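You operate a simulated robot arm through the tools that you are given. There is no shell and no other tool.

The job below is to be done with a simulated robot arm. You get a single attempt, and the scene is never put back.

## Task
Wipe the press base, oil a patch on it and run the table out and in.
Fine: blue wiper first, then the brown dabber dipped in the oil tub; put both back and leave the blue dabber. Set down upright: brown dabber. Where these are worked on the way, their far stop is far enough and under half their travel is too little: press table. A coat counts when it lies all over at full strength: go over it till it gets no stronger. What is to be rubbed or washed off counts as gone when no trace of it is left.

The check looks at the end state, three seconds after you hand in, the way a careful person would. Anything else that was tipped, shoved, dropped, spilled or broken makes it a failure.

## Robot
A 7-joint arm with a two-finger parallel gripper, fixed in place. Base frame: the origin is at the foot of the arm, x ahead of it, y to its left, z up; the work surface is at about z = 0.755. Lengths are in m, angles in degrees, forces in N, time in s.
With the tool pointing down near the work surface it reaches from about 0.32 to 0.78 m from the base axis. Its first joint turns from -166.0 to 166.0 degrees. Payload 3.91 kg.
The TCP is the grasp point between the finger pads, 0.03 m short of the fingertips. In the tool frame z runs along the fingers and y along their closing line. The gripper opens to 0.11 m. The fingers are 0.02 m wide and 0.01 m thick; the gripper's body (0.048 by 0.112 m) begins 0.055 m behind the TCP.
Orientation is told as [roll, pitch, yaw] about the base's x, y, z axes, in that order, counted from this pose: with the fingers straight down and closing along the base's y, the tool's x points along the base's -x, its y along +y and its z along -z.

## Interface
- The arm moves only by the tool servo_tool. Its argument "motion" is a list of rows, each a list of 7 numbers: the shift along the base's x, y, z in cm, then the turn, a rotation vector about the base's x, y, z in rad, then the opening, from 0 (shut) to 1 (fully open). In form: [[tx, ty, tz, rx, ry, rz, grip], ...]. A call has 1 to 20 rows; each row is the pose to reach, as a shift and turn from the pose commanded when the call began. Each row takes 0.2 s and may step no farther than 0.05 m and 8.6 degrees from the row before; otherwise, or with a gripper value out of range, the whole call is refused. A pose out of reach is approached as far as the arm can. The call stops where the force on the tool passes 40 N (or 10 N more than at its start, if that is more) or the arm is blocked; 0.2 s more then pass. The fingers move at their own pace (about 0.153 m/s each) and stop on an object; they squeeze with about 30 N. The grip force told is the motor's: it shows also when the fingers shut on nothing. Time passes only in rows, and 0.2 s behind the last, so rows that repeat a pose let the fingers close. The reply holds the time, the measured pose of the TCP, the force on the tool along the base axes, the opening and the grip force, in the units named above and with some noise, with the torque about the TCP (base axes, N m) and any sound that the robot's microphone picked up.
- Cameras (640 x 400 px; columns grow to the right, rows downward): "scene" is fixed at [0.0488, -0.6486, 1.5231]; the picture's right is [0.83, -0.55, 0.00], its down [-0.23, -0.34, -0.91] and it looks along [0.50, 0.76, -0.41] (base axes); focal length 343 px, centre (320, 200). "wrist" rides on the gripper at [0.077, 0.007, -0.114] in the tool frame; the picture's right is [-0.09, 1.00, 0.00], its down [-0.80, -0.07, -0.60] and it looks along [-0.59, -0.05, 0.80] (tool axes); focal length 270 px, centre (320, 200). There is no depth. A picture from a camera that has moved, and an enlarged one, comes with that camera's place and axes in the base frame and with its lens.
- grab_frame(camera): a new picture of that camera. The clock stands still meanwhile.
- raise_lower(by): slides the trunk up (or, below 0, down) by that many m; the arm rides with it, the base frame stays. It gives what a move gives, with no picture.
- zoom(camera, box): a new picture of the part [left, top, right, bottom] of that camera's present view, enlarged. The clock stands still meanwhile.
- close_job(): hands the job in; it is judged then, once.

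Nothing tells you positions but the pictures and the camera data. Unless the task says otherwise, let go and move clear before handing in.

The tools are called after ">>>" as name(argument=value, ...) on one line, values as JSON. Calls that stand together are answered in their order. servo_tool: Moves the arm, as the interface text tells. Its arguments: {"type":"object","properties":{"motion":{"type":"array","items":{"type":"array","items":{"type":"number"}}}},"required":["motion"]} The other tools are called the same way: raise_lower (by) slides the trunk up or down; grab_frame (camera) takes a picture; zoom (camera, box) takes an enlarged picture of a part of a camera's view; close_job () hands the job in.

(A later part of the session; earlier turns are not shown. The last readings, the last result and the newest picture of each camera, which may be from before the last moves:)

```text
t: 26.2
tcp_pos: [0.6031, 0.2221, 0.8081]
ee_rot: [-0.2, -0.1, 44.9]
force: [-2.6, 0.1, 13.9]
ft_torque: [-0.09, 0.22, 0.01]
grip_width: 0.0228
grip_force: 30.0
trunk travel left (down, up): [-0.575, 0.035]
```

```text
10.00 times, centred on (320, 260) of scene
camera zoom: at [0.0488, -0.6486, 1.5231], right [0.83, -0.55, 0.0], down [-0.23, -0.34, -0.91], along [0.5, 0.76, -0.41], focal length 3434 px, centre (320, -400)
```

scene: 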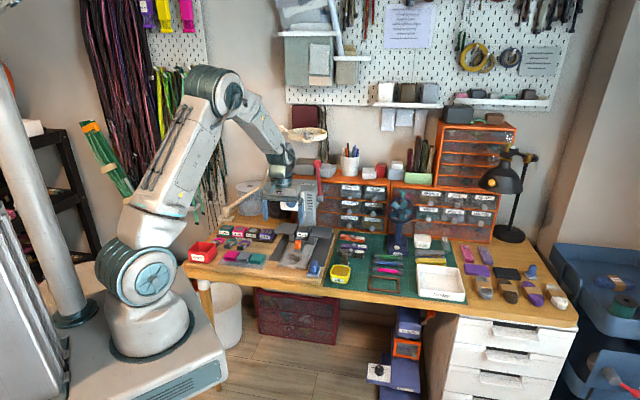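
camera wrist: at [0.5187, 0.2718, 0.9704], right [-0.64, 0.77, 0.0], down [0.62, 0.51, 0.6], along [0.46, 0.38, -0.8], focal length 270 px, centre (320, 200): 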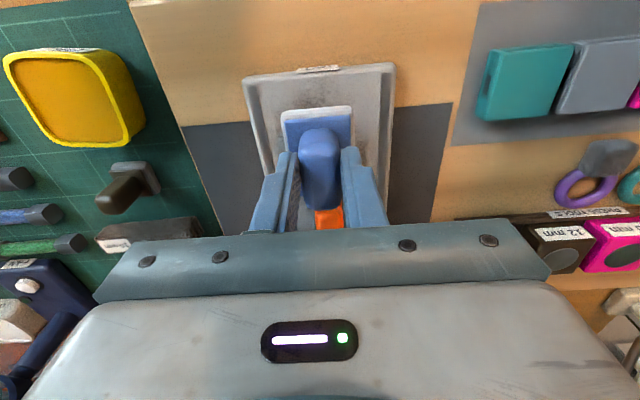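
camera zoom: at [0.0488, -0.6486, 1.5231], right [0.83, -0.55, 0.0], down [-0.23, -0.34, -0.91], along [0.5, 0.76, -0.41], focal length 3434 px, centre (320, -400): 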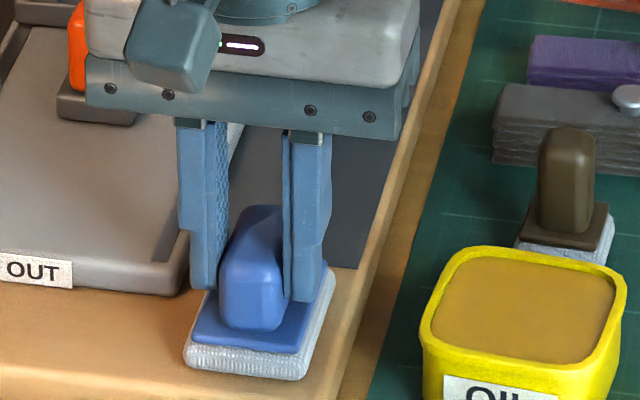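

The wiper is in contact with the board at its old spot. I'll release it and lift straight up.

>>> servo_tool(motion=[[0, 0, 0.1, 0, 0, 0, 0.25], [0, 0, 0.1, 0, 0, 0, 0.34], [0, 0, 0.1, 0, 0, 0, 0.34], [0, 0, 2, 0, 0, 0, 0.34], [0, 0, 5, 0, 0, 0, 0.34], [0, 0, 9, 0, 0, 0, 0.34], [0, 0, 9, 0, 0, 0, 0.34]])

>>> grab_frame(camera="wrist")

>>> zoom(camera="wrist", box=[280, 75, 520, 225])

>>> zoom(camera="scene", box=[270, 210, 350, 280])

```text
t: 27.8
tcp_pos: [0.6028, 0.2217, 0.8961]
ee_rot: [0.0, -0.1, 44.9]
force: [0.3, 1.0, -0.7]
ft_torque: [0.02, 0.01, 0.03]
grip_width: 0.0375
grip_force: 0.0
trunk travel left (down, up): [-0.575, 0.035]
```

```text
taken
camera wrist: at [0.5423, 0.1712, 1.0113], right [-0.64, 0.77, 0.0], down [0.62, 0.51, 0.59], along [0.46, 0.38, -0.8], focal length 270 px, centre (320, 200)
```

wrist: 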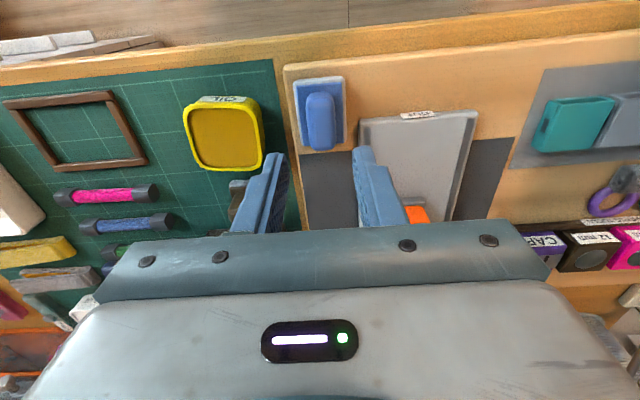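

```text
2.67 times, centred on (400, 150) of wrist
camera zoom: at [0.5423, 0.1712, 1.0113], right [-0.64, 0.77, 0.0], down [0.62, 0.51, 0.59], along [0.46, 0.38, -0.8], focal length 721 px, centre (107, 333)
```

zoom: 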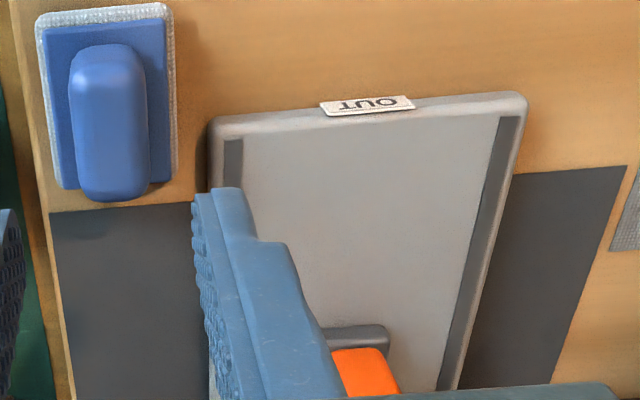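

```text
5.71 times, centred on (310, 245) of scene
camera zoom: at [0.0488, -0.6486, 1.5231], right [0.83, -0.55, 0.0], down [-0.23, -0.34, -0.91], along [0.5, 0.76, -0.41], focal length 1962 px, centre (377, -57)
```

zoom: 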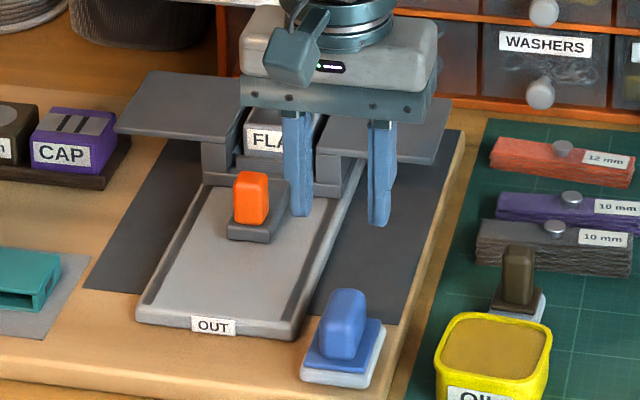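

The wiper is back on its spot and the tray is clean. Next I'll hover over the brown dabber at about (0.722, 0.218) for a close look.

>>> servo_tool(motion=[[4, -0.1, 2.4, 0, 0, 0, 0.6], [8, -0.2, 2.4, 0, 0, 0, 0.6], [11.9, -0.4, 2.4, 0, 0, 0, 0.6], [11.9, -0.4, 2.4, 0, 0, 0, 0.6]])

>>> grab_frame(camera="wrist")

>>> zoom(camera="wrist", box=[240, 60, 400, 210])

>>> zoom(camera="scene", box=[310, 210, 390, 290])

```text
t: 28.8
tcp_pos: [0.7223, 0.2181, 0.9204]
ee_rot: [0.0, 0.0, 44.9]
force: [-1.1, 0.2, 0.0]
ft_torque: [-0.01, -0.02, 0.02]
grip_width: 0.0659
grip_force: 0.1
trunk travel left (down, up): [-0.575, 0.035]
```

```text
taken
camera wrist: at [0.6614, 0.1667, 1.0351], right [-0.64, 0.77, 0.0], down [0.62, 0.51, 0.59], along [0.46, 0.38, -0.8], focal length 270 px, centre (320, 200)
```

wrist: 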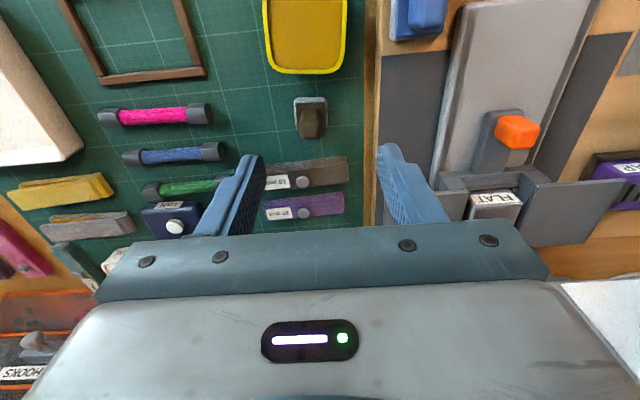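

```text
2.67 times, centred on (320, 135) of wrist
camera zoom: at [0.6614, 0.1667, 1.0351], right [-0.64, 0.77, 0.0], down [0.62, 0.51, 0.59], along [0.46, 0.38, -0.8], focal length 721 px, centre (320, 373)
```

zoom: 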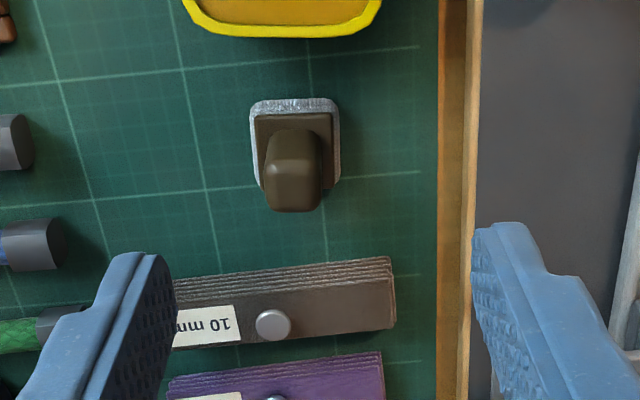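

```text
5.00 times, centred on (350, 250) of scene
camera zoom: at [0.0488, -0.6486, 1.5231], right [0.83, -0.55, 0.0], down [-0.23, -0.34, -0.91], along [0.5, 0.76, -0.41], focal length 1717 px, centre (170, -50)
```

zoom: 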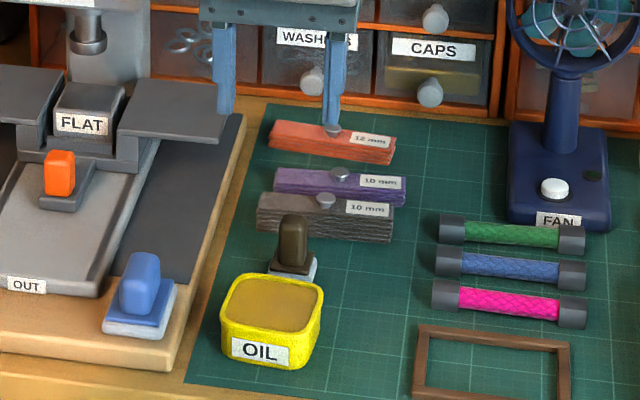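

The dabber is aligned with the bench and sits slightly farther out, at about (0.737, 0.2185). I'll re-centre above it and go lower.

>>> servo_tool(motion=[[0.8, 0, 0, 0, 0, 0, 0.4], [1.45, 0.05, -2, 0, 0, 0, 0.4], [1.45, 0.05, -5, 0, 0, 0, 0.4], [1.45, 0.05, -5, 0, 0, 0, 0.4]])

>>> grab_frame(camera="wrist")

>>> zoom(camera="wrist", box=[240, 75, 400, 225])

>>> zoom(camera="scene", box=[310, 210, 390, 290])

```text
t: 29.8
tcp_pos: [0.7365, 0.22, 0.8707]
ee_rot: [0.0, 0.1, 44.9]
force: [0.5, 0.2, 0.0]
ft_torque: [0.01, 0.01, 0.0]
grip_width: 0.0438
grip_force: 0.1
trunk travel left (down, up): [-0.575, 0.035]
```

```text
taken
camera wrist: at [0.6761, 0.1692, 0.985], right [-0.64, 0.77, 0.0], down [0.62, 0.51, 0.59], along [0.46, 0.38, -0.8], focal length 270 px, centre (320, 200)
```

wrist: 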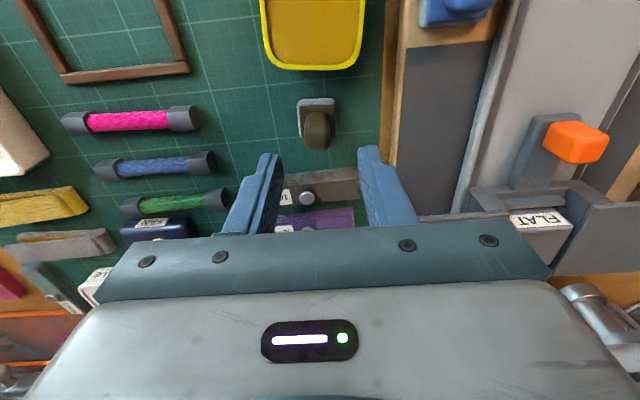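

```text
2.67 times, centred on (320, 150) of wrist
camera zoom: at [0.6761, 0.1692, 0.985], right [-0.64, 0.77, 0.0], down [0.62, 0.51, 0.59], along [0.46, 0.38, -0.8], focal length 721 px, centre (320, 333)
```

zoom: 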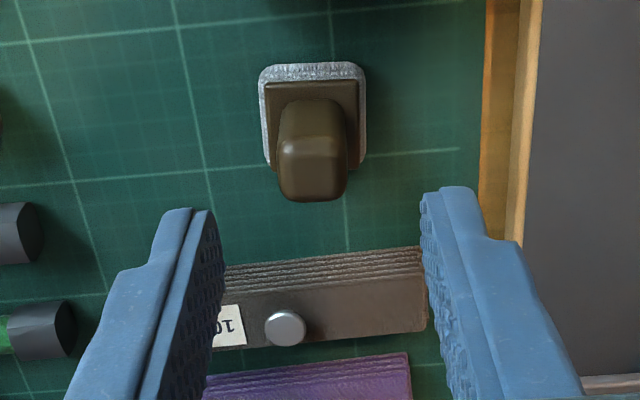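

```text
5.00 times, centred on (350, 250) of scene
camera zoom: at [0.0488, -0.6486, 1.5231], right [0.83, -0.55, 0.0], down [-0.23, -0.34, -0.91], along [0.5, 0.76, -0.41], focal length 1717 px, centre (170, -50)
```

zoom: 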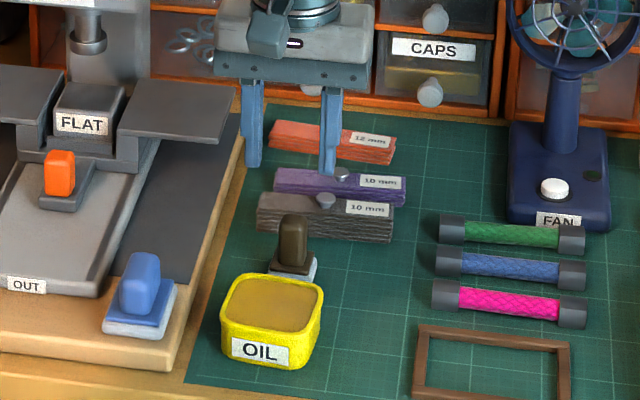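

>>> servo_tool(motion=[[0.37, 0.05, -1, 0, 0, 0, 0.36], [0.37, 0.05, -3, 0, 0, 0, 0.36], [0.37, 0.05, -4.5, 0, 0, 0, 0.36], [0.37, 0.05, -4.5, 0, 0, 0, 0.36]])

>>> zoom(camera="wrist", box=[240, 100, 400, 225])

>>> zoom(camera="scene", box=[325, 220, 385, 280])

```text
t: 30.8
tcp_pos: [0.741, 0.2196, 0.8264]
ee_rot: [0.0, 0.0, 44.9]
force: [0.1, 0.6, -0.3]
ft_torque: [-0.03, 0.03, 0.03]
grip_width: 0.0398
grip_force: 0.0
trunk travel left (down, up): [-0.575, 0.035]
```

```text
3.20 times, centred on (320, 162) of wrist
camera zoom: at [0.6804, 0.1693, 0.94], right [-0.64, 0.77, 0.0], down [0.62, 0.51, 0.6], along [0.46, 0.38, -0.8], focal length 865 px, centre (320, 320)
```

zoom: 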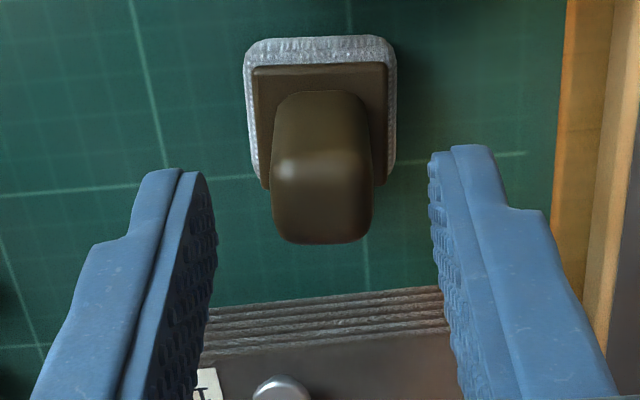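

```text
6.67 times, centred on (355, 250) of scene
camera zoom: at [0.0488, -0.6486, 1.5231], right [0.83, -0.55, 0.0], down [-0.23, -0.34, -0.91], along [0.5, 0.76, -0.41], focal length 2290 px, centre (87, -133)
```

zoom: 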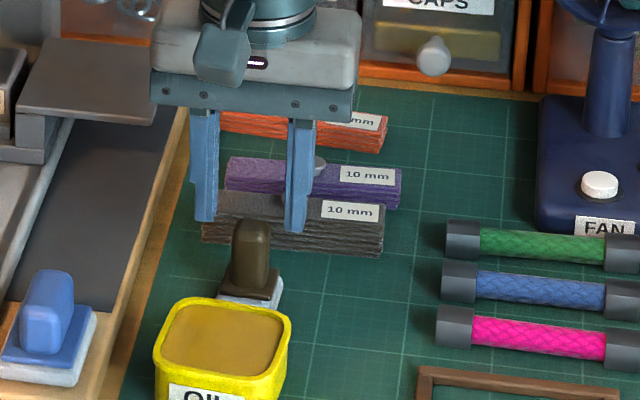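

>>> servo_tool(motion=[[0, 0, -1, 0, 0, 0, 0.36], [0, 0, -1.8, 0, 0, 0, 0.36], [0, 0, -1.8, 0, 0, 0, 0.36]])

>>> zoom(camera="wrist", box=[240, 100, 400, 225])

>>> zoom(camera="scene", box=[330, 230, 370, 270])

```text
t: 31.6
tcp_pos: [0.7396, 0.221, 0.807]
ee_rot: [0.0, 0.0, 44.9]
force: [0.2, 0.0, -0.4]
ft_torque: [-0.02, 0.01, -0.02]
grip_width: 0.0396
grip_force: 0.0
trunk travel left (down, up): [-0.575, 0.035]
```

```text
3.20 times, centred on (320, 162) of wrist
camera zoom: at [0.6797, 0.1696, 0.9222], right [-0.64, 0.77, 0.0], down [0.62, 0.51, 0.6], along [0.46, 0.38, -0.8], focal length 865 px, centre (320, 320)
```

zoom: 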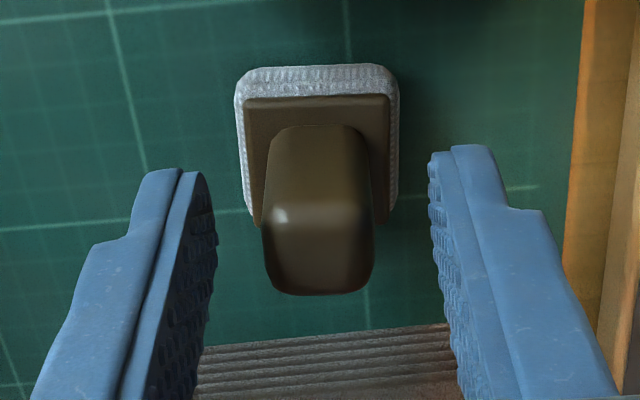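

```text
10.00 times, centred on (350, 250) of scene
camera zoom: at [0.0488, -0.6486, 1.5231], right [0.83, -0.55, 0.0], down [-0.23, -0.34, -0.91], along [0.5, 0.76, -0.41], focal length 3434 px, centre (20, -300)
```

zoom: 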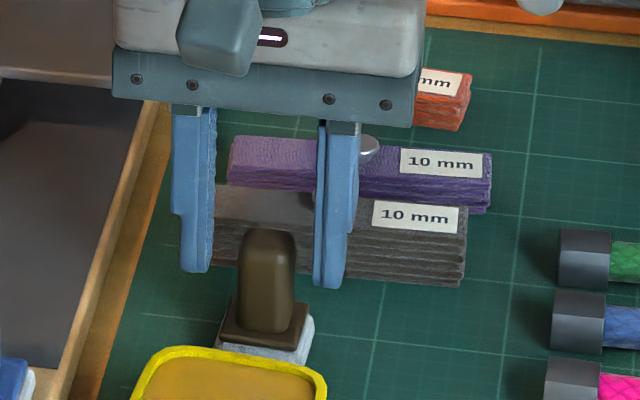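

The fingertips are about mid-handle. I'll lower 1.2 cm more and then close.

>>> servo_tool(motion=[[0, 0, -0.6, 0, 0, 0, 0.36], [0, 0, -1.2, 0, 0, 0, 0.36], [0, 0, -1.2, 0, 0, 0, 0.36]])

>>> zoom(camera="wrist", box=[240, 100, 400, 225])

>>> zoom(camera="scene", box=[330, 230, 370, 270])

```text
t: 32.4
tcp_pos: [0.7411, 0.2211, 0.7955]
ee_rot: [0.0, 0.0, 44.9]
force: [0.3, -0.1, 0.6]
ft_torque: [-0.02, 0.02, 0.0]
grip_width: 0.0395
grip_force: 0.1
trunk travel left (down, up): [-0.575, 0.035]
```

```text
3.20 times, centred on (320, 162) of wrist
camera zoom: at [0.6796, 0.17, 0.9096], right [-0.64, 0.77, 0.0], down [0.62, 0.51, 0.59], along [0.46, 0.38, -0.8], focal length 865 px, centre (320, 320)
```

zoom: 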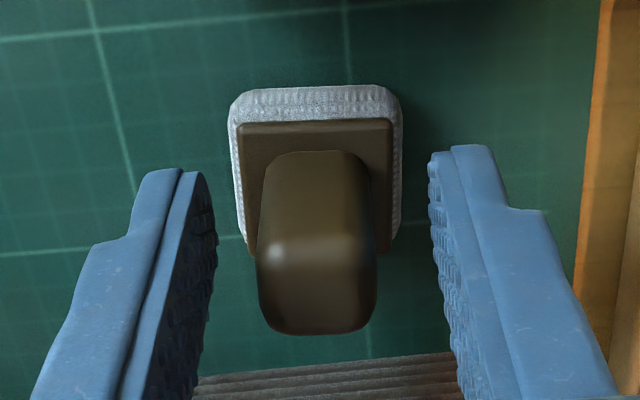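

```text
10.00 times, centred on (350, 250) of scene
camera zoom: at [0.0488, -0.6486, 1.5231], right [0.83, -0.55, 0.0], down [-0.23, -0.34, -0.91], along [0.5, 0.76, -0.41], focal length 3434 px, centre (20, -300)
```

zoom: 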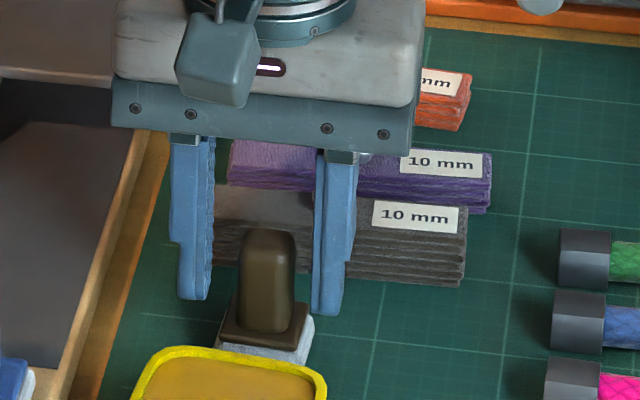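

>>> servo_tool(motion=[[0, 0, 0, 0, 0, 0, 0.2], [0, 0, 0, 0, 0, 0, 0.05], [0, 0, 0, 0, 0, 0, 0.05], [0, 0, 0, 0, 0, 0, 0.05]])

>>> zoom(camera="wrist", box=[240, 100, 400, 225])

```text
t: 33.4
tcp_pos: [0.7394, 0.2213, 0.7951]
ee_rot: [0.0, 0.0, 44.9]
force: [0.1, -0.1, -0.6]
ft_torque: [-0.01, -0.04, 0.03]
grip_width: 0.0196
grip_force: 30.3
trunk travel left (down, up): [-0.575, 0.035]
```

```text
3.20 times, centred on (320, 162) of wrist
camera zoom: at [0.6796, 0.17, 0.9097], right [-0.64, 0.77, 0.0], down [0.62, 0.51, 0.59], along [0.46, 0.38, -0.8], focal length 865 px, centre (320, 320)
```

zoom: 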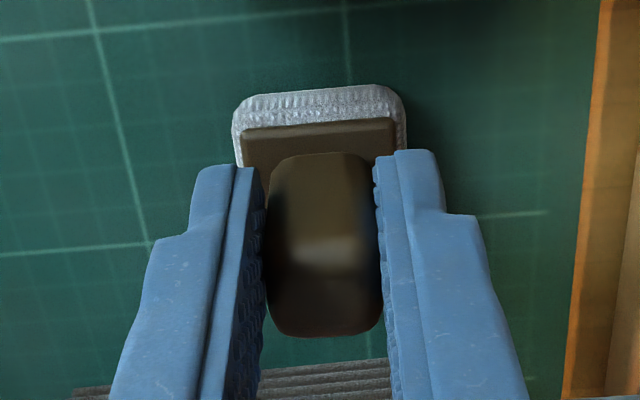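

The dabber is gripped at 20 mm, and its rest pose is TCP (0.740, 0.221, 0.795). I'll lift it straight up and move it above the oil tub for a closer look.

>>> servo_tool(motion=[[0, 0, 1, 0, 0, 0, 0.05], [0, 0, 4, 0, 0, 0, 0.05], [0, 0, 8, 0, 0, 0, 0.05], [0, 0, 10, 0, 0, 0, 0.05], [-2.5, -2, 10, 0, 0, 0, 0.05], [-5, -4, 10, 0, 0, 0, 0.05], [-7, -5.4, 10, 0, 0, 0, 0.05], [-7, -5.4, 10, 0, 0, 0, 0.05]])

>>> grab_frame(camera="wrist")

>>> zoom(camera="wrist", box=[240, 75, 400, 225])

>>> zoom(camera="scene", box=[310, 220, 370, 290])

```text
t: 35.2
tcp_pos: [0.6705, 0.166, 0.8951]
ee_rot: [0.0, 0.1, 44.9]
force: [-0.6, -0.5, -0.5]
ft_torque: [-0.03, 0.01, -0.01]
grip_width: 0.0197
grip_force: 29.5
trunk travel left (down, up): [-0.575, 0.035]
```

```text
taken
camera wrist: at [0.6101, 0.1155, 1.0095], right [-0.64, 0.77, 0.0], down [0.62, 0.51, 0.6], along [0.46, 0.38, -0.8], focal length 270 px, centre (320, 200)
```

wrist: 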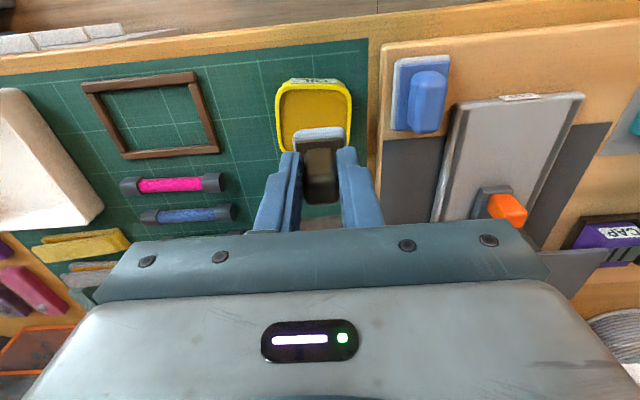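

```text
2.67 times, centred on (320, 150) of wrist
camera zoom: at [0.6101, 0.1155, 1.0095], right [-0.64, 0.77, 0.0], down [0.62, 0.51, 0.6], along [0.46, 0.38, -0.8], focal length 721 px, centre (320, 333)
```

zoom: 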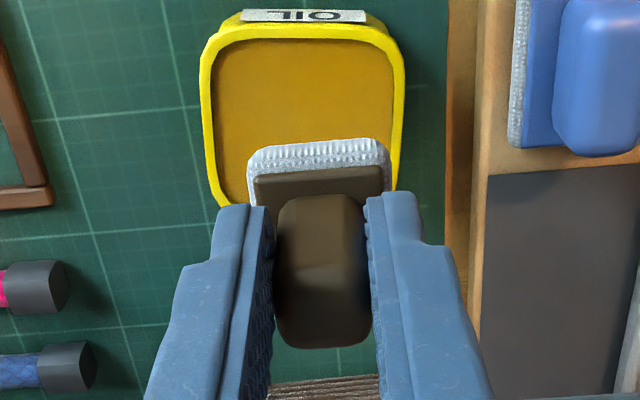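

```text
5.71 times, centred on (340, 255) of scene
camera zoom: at [0.0488, -0.6486, 1.5231], right [0.83, -0.55, 0.0], down [-0.23, -0.34, -0.91], along [0.5, 0.76, -0.41], focal length 1962 px, centre (206, -114)
```

zoom: 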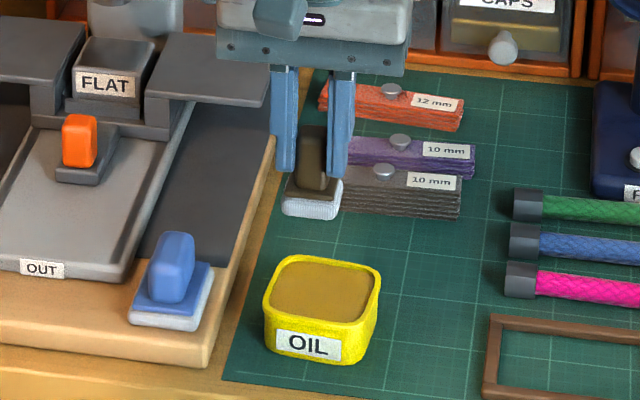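

The tub centre is near (0.676, 0.1635). I'll centre on it and go down partway to check the level.

>>> servo_tool(motion=[[0.55, -0.28, 0, 0, 0, 0, 0.05], [0.55, -0.28, -2, 0, 0, 0, 0.05], [0.55, -0.28, -4.5, 0, 0, 0, 0.05], [0.55, -0.28, -5.0, 0, 0, 0, 0.05], [0.55, -0.28, -5.0, 0, 0, 0, 0.05]])

>>> zoom(camera="wrist", box=[240, 75, 400, 225])

>>> zoom(camera="scene", box=[320, 235, 370, 290])

```text
t: 36.4
tcp_pos: [0.6771, 0.164, 0.8431]
ee_rot: [0.1, -0.1, 44.9]
force: [0.1, 0.4, -1.1]
ft_torque: [0.0, 0.02, 0.03]
grip_width: 0.0196
grip_force: 29.7
trunk travel left (down, up): [-0.575, 0.035]
```

```text
2.67 times, centred on (320, 150) of wrist
camera zoom: at [0.616, 0.1128, 0.9588], right [-0.64, 0.77, 0.0], down [0.62, 0.51, 0.6], along [0.46, 0.38, -0.8], focal length 721 px, centre (320, 333)
```

zoom: 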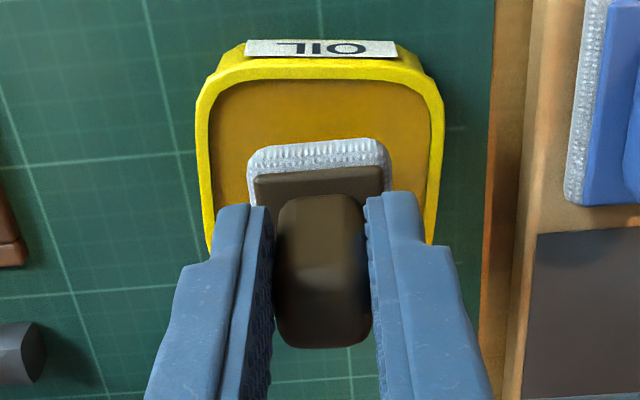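

```text
7.27 times, centred on (345, 262) of scene
camera zoom: at [0.0488, -0.6486, 1.5231], right [0.83, -0.55, 0.0], down [-0.23, -0.34, -0.91], along [0.5, 0.76, -0.41], focal length 2498 px, centre (138, -254)
```

zoom: 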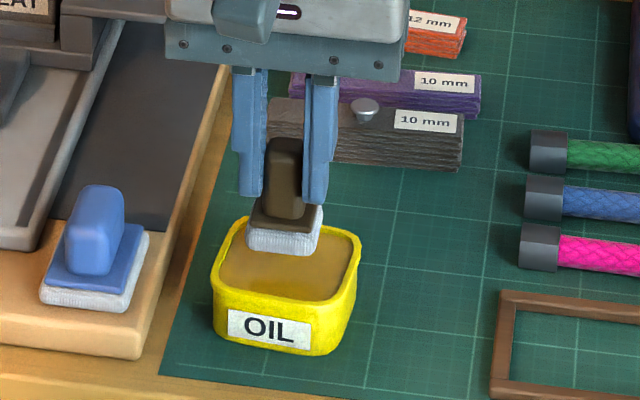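

>>> servo_tool(motion=[[0.35, 0.35, 0, 0, 0, 0, 0.05], [0.35, 0.35, -0.6, 0, 0, 0, 0.05], [0.35, 0.35, -1.2, 0, 0, 0, 0.05], [0.35, 0.35, -1.5, 0, 0, 0, 0.05]])

>>> zoom(camera="wrist", box=[240, 75, 400, 225])

>>> zoom(camera="scene", box=[325, 245, 365, 285])

```text
t: 37.4
tcp_pos: [0.6795, 0.1659, 0.8313]
ee_rot: [0.1, -0.1, 44.9]
force: [-0.1, 0.7, -0.9]
ft_torque: [-0.04, -0.02, -0.01]
grip_width: 0.0199
grip_force: 30.0
trunk travel left (down, up): [-0.575, 0.035]
```

```text
2.67 times, centred on (320, 150) of wrist
camera zoom: at [0.619, 0.116, 0.9449], right [-0.64, 0.77, 0.0], down [0.62, 0.51, 0.59], along [0.46, 0.38, -0.8], focal length 721 px, centre (320, 333)
```

zoom: 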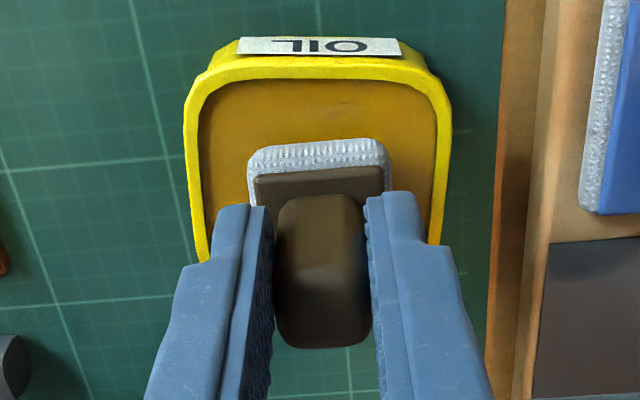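

```text
10.00 times, centred on (345, 265) of scene
camera zoom: at [0.0488, -0.6486, 1.5231], right [0.83, -0.55, 0.0], down [-0.23, -0.34, -0.91], along [0.5, 0.76, -0.41], focal length 3434 px, centre (70, -450)
```

zoom: 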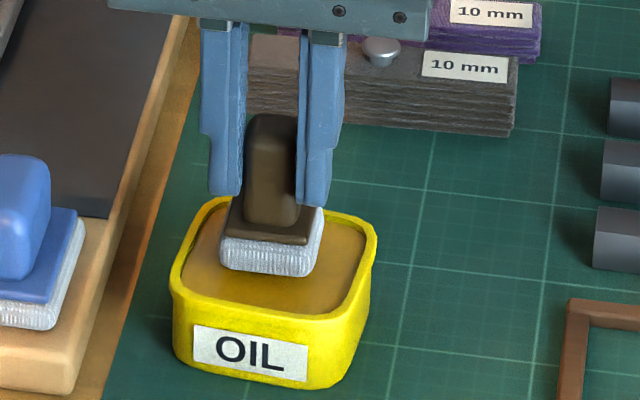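

>>> servo_tool(motion=[[0, 0, -0.3, 0, 0, 0, 0.05], [0, 0, -0.6, 0, 0, 0, 0.05], [0, 0, -0.8, 0, 0, 0, 0.05], [0, 0, -0.8, 0, 0, 0, 0.05]])

>>> zoom(camera="scene", box=[325, 245, 365, 285])

>>> zoom(camera="wrist", box=[240, 75, 400, 225])

```text
t: 38.4
tcp_pos: [0.6798, 0.1655, 0.826]
ee_rot: [-0.1, -0.4, 45.0]
force: [-1.6, -0.7, 17.4]
ft_torque: [0.0, 0.08, -0.02]
grip_width: 0.02
grip_force: 30.1
trunk travel left (down, up): [-0.575, 0.035]
```

```text
10.00 times, centred on (345, 265) of scene
camera zoom: at [0.0488, -0.6486, 1.5231], right [0.83, -0.55, 0.0], down [-0.23, -0.34, -0.91], along [0.5, 0.76, -0.41], focal length 3434 px, centre (70, -450)
```

zoom: 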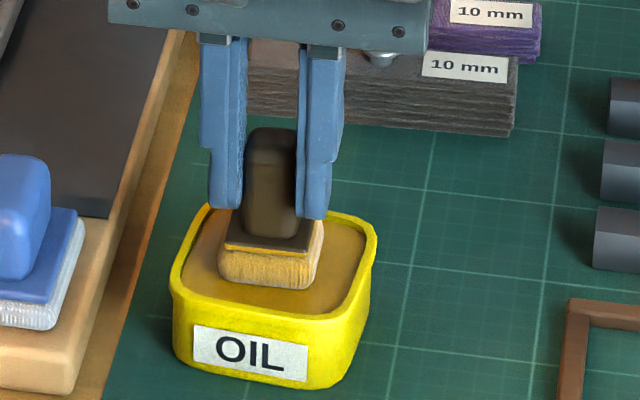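

```text
2.67 times, centred on (320, 150) of wrist
camera zoom: at [0.6183, 0.1157, 0.9391], right [-0.64, 0.77, 0.0], down [0.61, 0.51, 0.6], along [0.46, 0.38, -0.8], focal length 721 px, centre (320, 333)
```

zoom: 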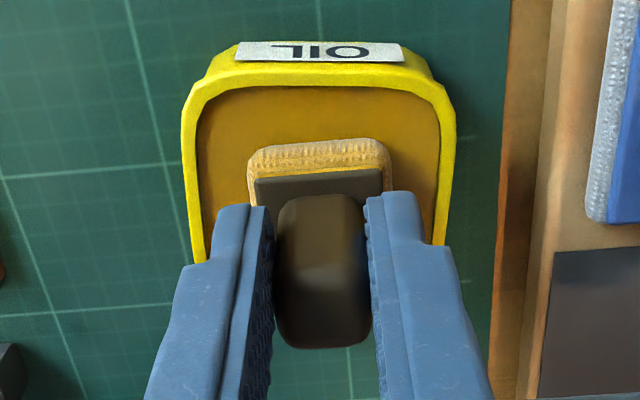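

The pad has soaked up oil and turned amber. I'll lift it and carry it to the tray, keeping clear of the wiper.

>>> servo_tool(motion=[[0, 0, 0.5, 0, 0, 0, 0.05], [0, 0, 2, 0, 0, 0, 0.05], [0, 0, 5, 0, 0, 0, 0.05], [0, 0, 8, 0, 0, 0, 0.05], [-1, 3.5, 8, 0, 0, 0, 0.05], [-2, 7, 8, 0, 0, 0, 0.05], [-4, 10, 8, 0, 0, 0, 0.05], [-7, 13, 8, 0, 0, 0, 0.05], [-9.6, 15.6, 8, 0, 0, 0, 0.05], [-9.6, 15.6, 6, 0, 0, 0, 0.05], [-9.6, 15.6, 4, 0, 0, 0, 0.05], [-9.6, 15.6, 4, 0, 0, 0, 0.05]])

>>> grab_frame(camera="wrist")

>>> zoom(camera="wrist", box=[240, 75, 400, 225])

>>> zoom(camera="scene", box=[270, 210, 350, 290])

```text
t: 41.0
tcp_pos: [0.5835, 0.3231, 0.8623]
ee_rot: [0.1, -0.1, 44.9]
force: [0.5, -0.5, 0.2]
ft_torque: [0.01, -0.01, 0.02]
grip_width: 0.0195
grip_force: 29.9
trunk travel left (down, up): [-0.575, 0.035]
```

```text
taken
camera wrist: at [0.5229, 0.2719, 0.976], right [-0.64, 0.77, 0.0], down [0.62, 0.51, 0.59], along [0.46, 0.38, -0.8], focal length 270 px, centre (320, 200)
```

wrist: 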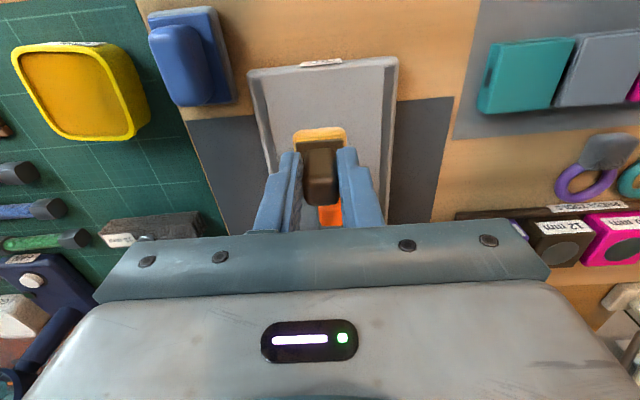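

```text
2.67 times, centred on (320, 150) of wrist
camera zoom: at [0.5229, 0.2719, 0.976], right [-0.64, 0.77, 0.0], down [0.62, 0.51, 0.59], along [0.46, 0.38, -0.8], focal length 721 px, centre (320, 333)
```

zoom: 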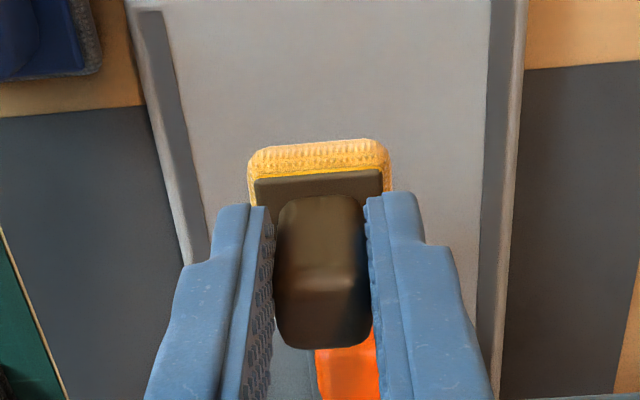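

```text
5.00 times, centred on (310, 250) of scene
camera zoom: at [0.0488, -0.6486, 1.5231], right [0.83, -0.55, 0.0], down [-0.23, -0.34, -0.91], along [0.5, 0.76, -0.41], focal length 1717 px, centre (370, -50)
```

zoom: 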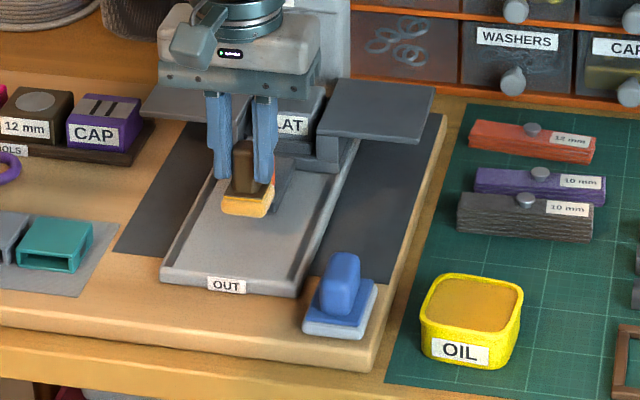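

>>> servo_tool(motion=[[0, 0, -1, 0, 0, 0, 0.05], [0, 0, -2, 0, 0, 0, 0.05], [0, 0, -2.6, 0, 0, 0, 0.05], [0, 0, -3.0, 0, 0, 0, 0.05], [0, 0, -3.3, 0, 0, 0, 0.05]])

>>> zoom(camera="scene", box=[280, 220, 330, 270])

```text
t: 42.2
tcp_pos: [0.5835, 0.3229, 0.8297]
ee_rot: [-0.1, 0.1, 44.9]
force: [-0.6, -0.4, 0.0]
ft_torque: [-0.01, -0.01, 0.0]
grip_width: 0.0195
grip_force: 29.6
trunk travel left (down, up): [-0.575, 0.035]
```

```text
8.00 times, centred on (305, 245) of scene
camera zoom: at [0.0488, -0.6486, 1.5231], right [0.83, -0.55, 0.0], down [-0.23, -0.34, -0.91], along [0.5, 0.76, -0.41], focal length 2747 px, centre (440, -160)
```

zoom: 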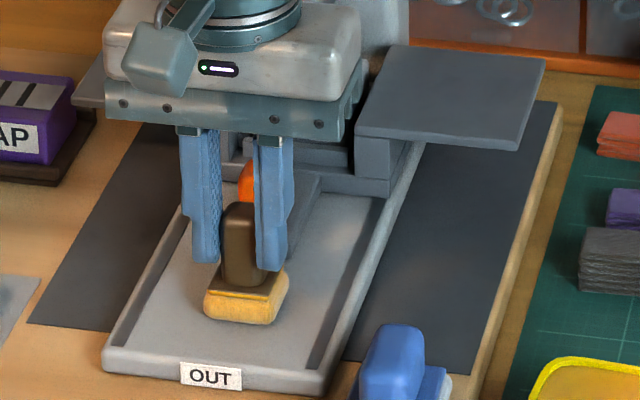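

>>> servo_tool(motion=[[0, 0, -0.3, 0, 0, 0, 0.05], [0, 0, -0.6, 0, 0, 0, 0.05], [0, 0, -0.8, 0, 0, 0, 0.05]])

>>> zoom(camera="scene", box=[280, 220, 330, 270])

```text
t: 43.0
tcp_pos: [0.5846, 0.3239, 0.8282]
ee_rot: [-0.2, -0.7, 44.9]
force: [-3.5, -1.9, 19.4]
ft_torque: [-0.17, 0.31, 0.01]
grip_width: 0.0195
grip_force: 30.0
trunk travel left (down, up): [-0.575, 0.035]
stopped in row 3: the force on the tool passed its limit at 42 N (the readings are from after the stop); the commanded pose is now the measured one
```

```text
8.00 times, centred on (305, 245) of scene
camera zoom: at [0.0488, -0.6486, 1.5231], right [0.83, -0.55, 0.0], down [-0.23, -0.34, -0.91], along [0.5, 0.76, -0.41], focal length 2747 px, centre (440, -160)
```

zoom: 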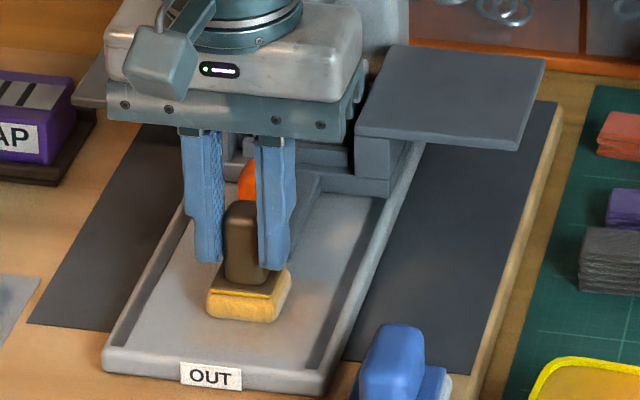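

The dabber is on the tray floor. I'll ease the pressure, make a first short stroke and see how the coat looks.

>>> servo_tool(motion=[[0, 0, 0.08, 0, 0, 0, 0.05], [0.707, -0.707, 0.08, 0, 0, 0, 0.05], [1.27, -1.27, 0.08, 0, 0, 0, 0.05], [0.5, -0.5, 0.08, 0, 0, 0, 0.05], [-0.35, 0.35, 0.08, 0, 0, 0, 0.05], [-1.27, 1.27, 0.08, 0, 0, 0, 0.05]])

>>> zoom(camera="scene", box=[280, 220, 330, 270])

>>> zoom(camera="wrist", box=[240, 75, 400, 225])

```text
t: 44.4
tcp_pos: [0.5717, 0.3363, 0.8292]
ee_rot: [-0.1, -0.7, 44.9]
force: [5.7, -8.3, 30.9]
ft_torque: [-0.23, -0.29, 0.01]
grip_width: 0.0199
grip_force: 29.7
trunk travel left (down, up): [-0.575, 0.035]
```

```text
8.00 times, centred on (305, 245) of scene
camera zoom: at [0.0488, -0.6486, 1.5231], right [0.83, -0.55, 0.0], down [-0.23, -0.34, -0.91], along [0.5, 0.76, -0.41], focal length 2747 px, centre (440, -160)
```

zoom: 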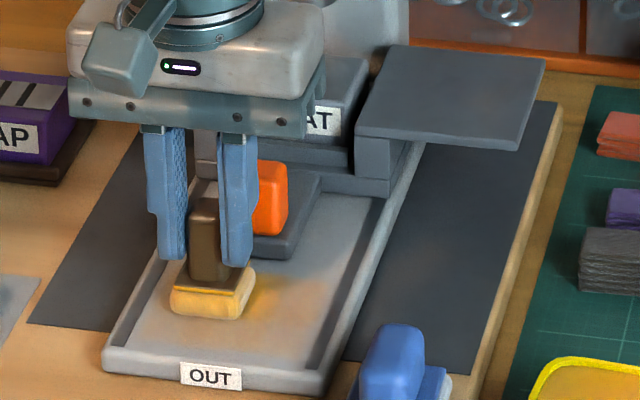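

```text
2.67 times, centred on (320, 150) of wrist
camera zoom: at [0.5105, 0.285, 0.942], right [-0.64, 0.77, 0.0], down [0.61, 0.51, 0.6], along [0.46, 0.39, -0.8], focal length 721 px, centre (320, 333)
```

zoom: 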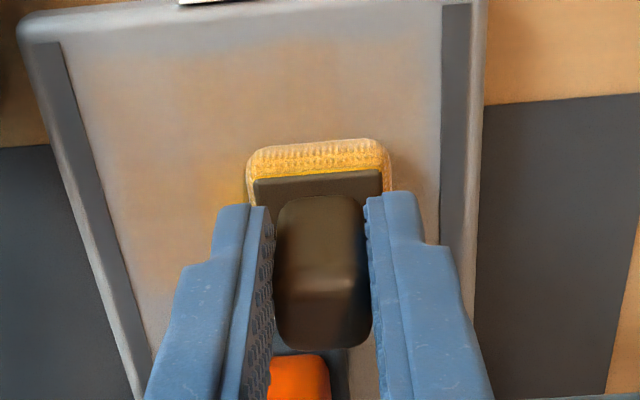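

The oil leaves an amber tint on the tray. I'll work across the whole patch in overlapping passes with lighter pressure.

>>> servo_tool(motion=[[-0.424, 0.424, 0.08, 0, 0, 0, 0.05], [0.354, -0.354, 0.08, 0, 0, 0, 0.05], [1.131, -1.131, 0.08, 0, 0, 0, 0.05], [1.909, -1.909, 0.08, 0, 0, 0, 0.05], [2.687, -2.687, 0.08, 0, 0, 0, 0.05], [1.838, -3.535, 0.08, 0, 0, 0, 0.05], [1.061, -2.757, 0.08, 0, 0, 0, 0.05], [0.283, -1.98, 0.08, 0, 0, 0, 0.05], [-0.495, -1.202, 0.08, 0, 0, 0, 0.05], [-1.273, -0.424, 0.08, 0, 0, 0, 0.05], [-2.121, -1.273, 0.08, 0, 0, 0, 0.05], [-1.343, -2.05, 0.08, 0, 0, 0, 0.05], [-0.566, -2.828, 0.08, 0, 0, 0, 0.05], [0.212, -3.606, 0.08, 0, 0, 0, 0.05], [0.99, -4.384, 0.08, 0, 0, 0, 0.05], [1.838, -3.535, 0.08, 0, 0, 0, 0.05], [2.687, -2.687, 0.08, 0, 0, 0, 0.05]])

>>> zoom(camera="scene", box=[280, 220, 330, 270])

>>> zoom(camera="wrist", box=[240, 75, 480, 225])

```text
t: 48.0
tcp_pos: [0.5998, 0.3076, 0.8293]
ee_rot: [-0.4, -0.5, 44.8]
force: [-1.3, -10.1, 21.1]
ft_torque: [-0.4, 0.13, 0.0]
grip_width: 0.0198
grip_force: 30.3
trunk travel left (down, up): [-0.575, 0.035]
```

```text
8.00 times, centred on (305, 245) of scene
camera zoom: at [0.0488, -0.6486, 1.5231], right [0.83, -0.55, 0.0], down [-0.23, -0.34, -0.91], along [0.5, 0.76, -0.41], focal length 2747 px, centre (440, -160)
```

zoom: 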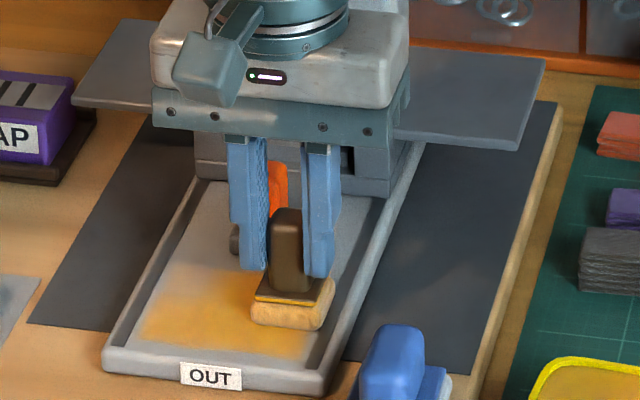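

```text
2.67 times, centred on (360, 150) of wrist
camera zoom: at [0.5381, 0.2561, 0.9422], right [-0.64, 0.77, 0.0], down [0.61, 0.51, 0.6], along [0.46, 0.38, -0.8], focal length 721 px, centre (213, 333)
```

zoom: 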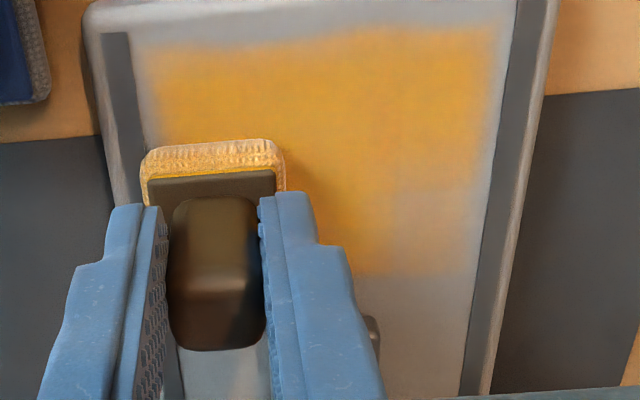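

The front half is coated strongly. I'll continue toward the back part of the patch and overlap the middle again.

>>> servo_tool(motion=[[0.849, 0.849, 0, 0, 0, 0, 0.05], [0.071, 1.626, 0, 0, 0, 0, 0.05], [-0.707, 2.404, 0, 0, 0, 0, 0.05], [-1.485, 3.182, 0, 0, 0, 0, 0.05], [-2.262, 3.959, 0, 0, 0, 0, 0.05], [-1.768, 4.454, 0, 0, 0, 0, 0.05], [-0.99, 3.676, 0, 0, 0, 0, 0.05], [-0.212, 2.899, 0, 0, 0, 0, 0.05], [0.566, 2.121, 0, 0, 0, 0, 0.05], [1.343, 1.343, 0, 0, 0, 0, 0.05], [0.424, 0.424, 0, 0, 0, 0, 0.05], [-0.354, 1.202, 0, 0, 0, 0, 0.05], [-1.131, 1.98, 0, 0, 0, 0, 0.05], [-1.909, 2.757, 0, 0, 0, 0, 0.05], [-2.687, 3.535, 0, 0, 0, 0, 0.05], [-3.535, 2.687, 0, 0, 0, 0, 0.05], [-2.757, 1.909, 0, 0, 0, 0, 0.05], [-1.98, 1.131, 0, 0, 0, 0, 0.05], [-1.202, 0.354, 0, 0, 0, 0, 0.05], [-0.424, -0.424, 0, 0, 0, 0, 0.05]])

>>> zoom(camera="scene", box=[280, 220, 330, 270])

>>> zoom(camera="wrist", box=[240, 75, 480, 225])

```text
t: 52.2
tcp_pos: [0.5944, 0.3037, 0.8268]
ee_rot: [-0.1, -0.4, 44.8]
force: [-5.2, 3.9, 21.5]
ft_torque: [0.31, 0.16, 0.0]
grip_width: 0.0199
grip_force: 29.7
trunk travel left (down, up): [-0.575, 0.035]
```

```text
8.00 times, centred on (305, 245) of scene
camera zoom: at [0.0488, -0.6486, 1.5231], right [0.83, -0.55, 0.0], down [-0.23, -0.34, -0.91], along [0.5, 0.76, -0.41], focal length 2747 px, centre (440, -160)
```

zoom: 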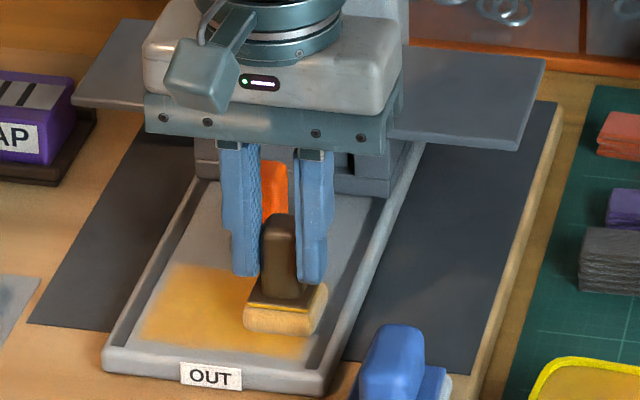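

```text
2.67 times, centred on (360, 150) of wrist
camera zoom: at [0.5327, 0.2531, 0.9422], right [-0.64, 0.77, 0.0], down [0.61, 0.51, 0.6], along [0.46, 0.38, -0.8], focal length 721 px, centre (213, 333)
```

zoom: 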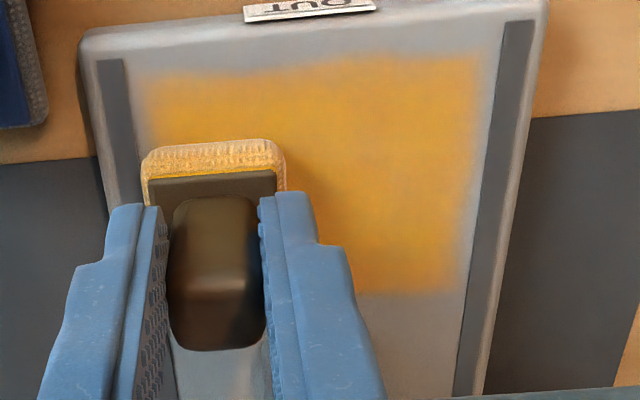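

The amber patch seems to have a definite extent, about 7 × 5.6 cm. I'll lift and move aside toward the tub to inspect it, and re-dip if needed.

>>> servo_tool(motion=[[0, 0, 1, 0, 0, 0, 0.05], [0, 0, 4, 0, 0, 0, 0.05], [0, 0, 7.5, 0, 0, 0, 0.05], [3, -1, 7.5, 0, 0, 0, 0.05], [6.5, -4, 7.5, 0, 0, 0, 0.05], [8, -8, 7.5, 0, 0, 0, 0.05], [8.5, -12, 7.5, 0, 0, 0, 0.05], [8.5, -13.8, 7.5, 0, 0, 0, 0.05], [8.5, -13.8, 7.5, 0, 0, 0, 0.05]])

>>> grab_frame(camera="wrist")

>>> zoom(camera="wrist", box=[400, 50, 640, 225])

>>> zoom(camera="scene", box=[275, 215, 335, 275])

```text
t: 54.2
tcp_pos: [0.6809, 0.1678, 0.9008]
ee_rot: [-0.1, -0.4, 44.9]
force: [0.0, 0.6, -0.7]
ft_torque: [0.0, 0.0, 0.0]
grip_width: 0.0198
grip_force: 30.0
trunk travel left (down, up): [-0.575, 0.035]
```

```text
taken
camera wrist: at [0.6199, 0.1169, 1.0154], right [-0.64, 0.77, 0.0], down [0.61, 0.51, 0.6], along [0.46, 0.38, -0.8], focal length 270 px, centre (320, 200)
```

wrist: 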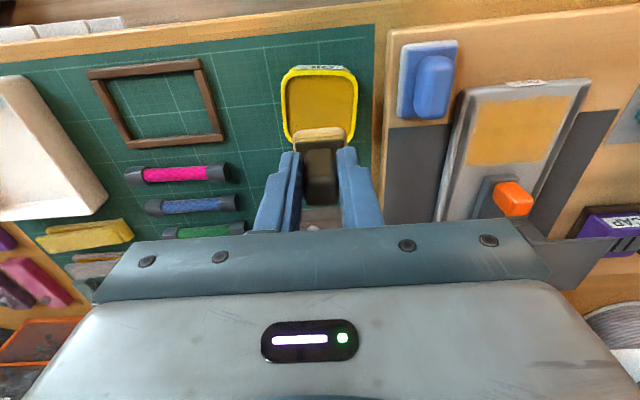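

```text
2.29 times, centred on (520, 138) of wrist
camera zoom: at [0.6199, 0.1169, 1.0154], right [-0.64, 0.77, 0.0], down [0.61, 0.51, 0.6], along [0.46, 0.38, -0.8], focal length 618 px, centre (-137, 343)
```

zoom: 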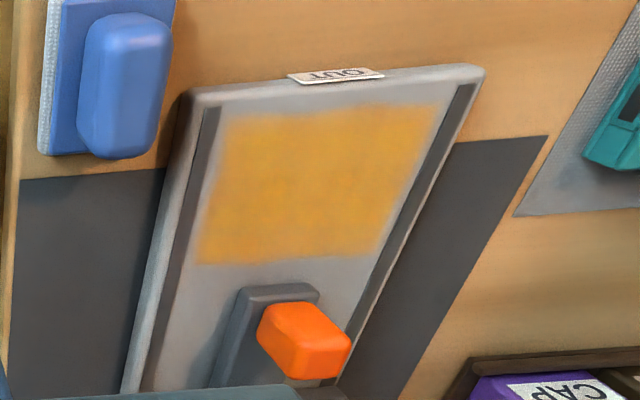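

```text
6.67 times, centred on (305, 245) of scene
camera zoom: at [0.0488, -0.6486, 1.5231], right [0.83, -0.55, 0.0], down [-0.23, -0.34, -0.91], along [0.5, 0.76, -0.41], focal length 2290 px, centre (420, -100)
```

zoom: 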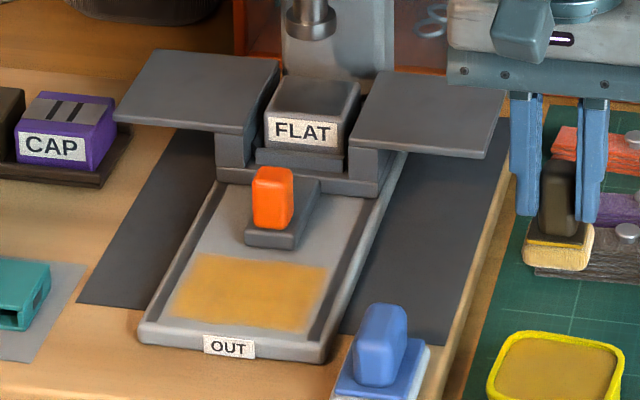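

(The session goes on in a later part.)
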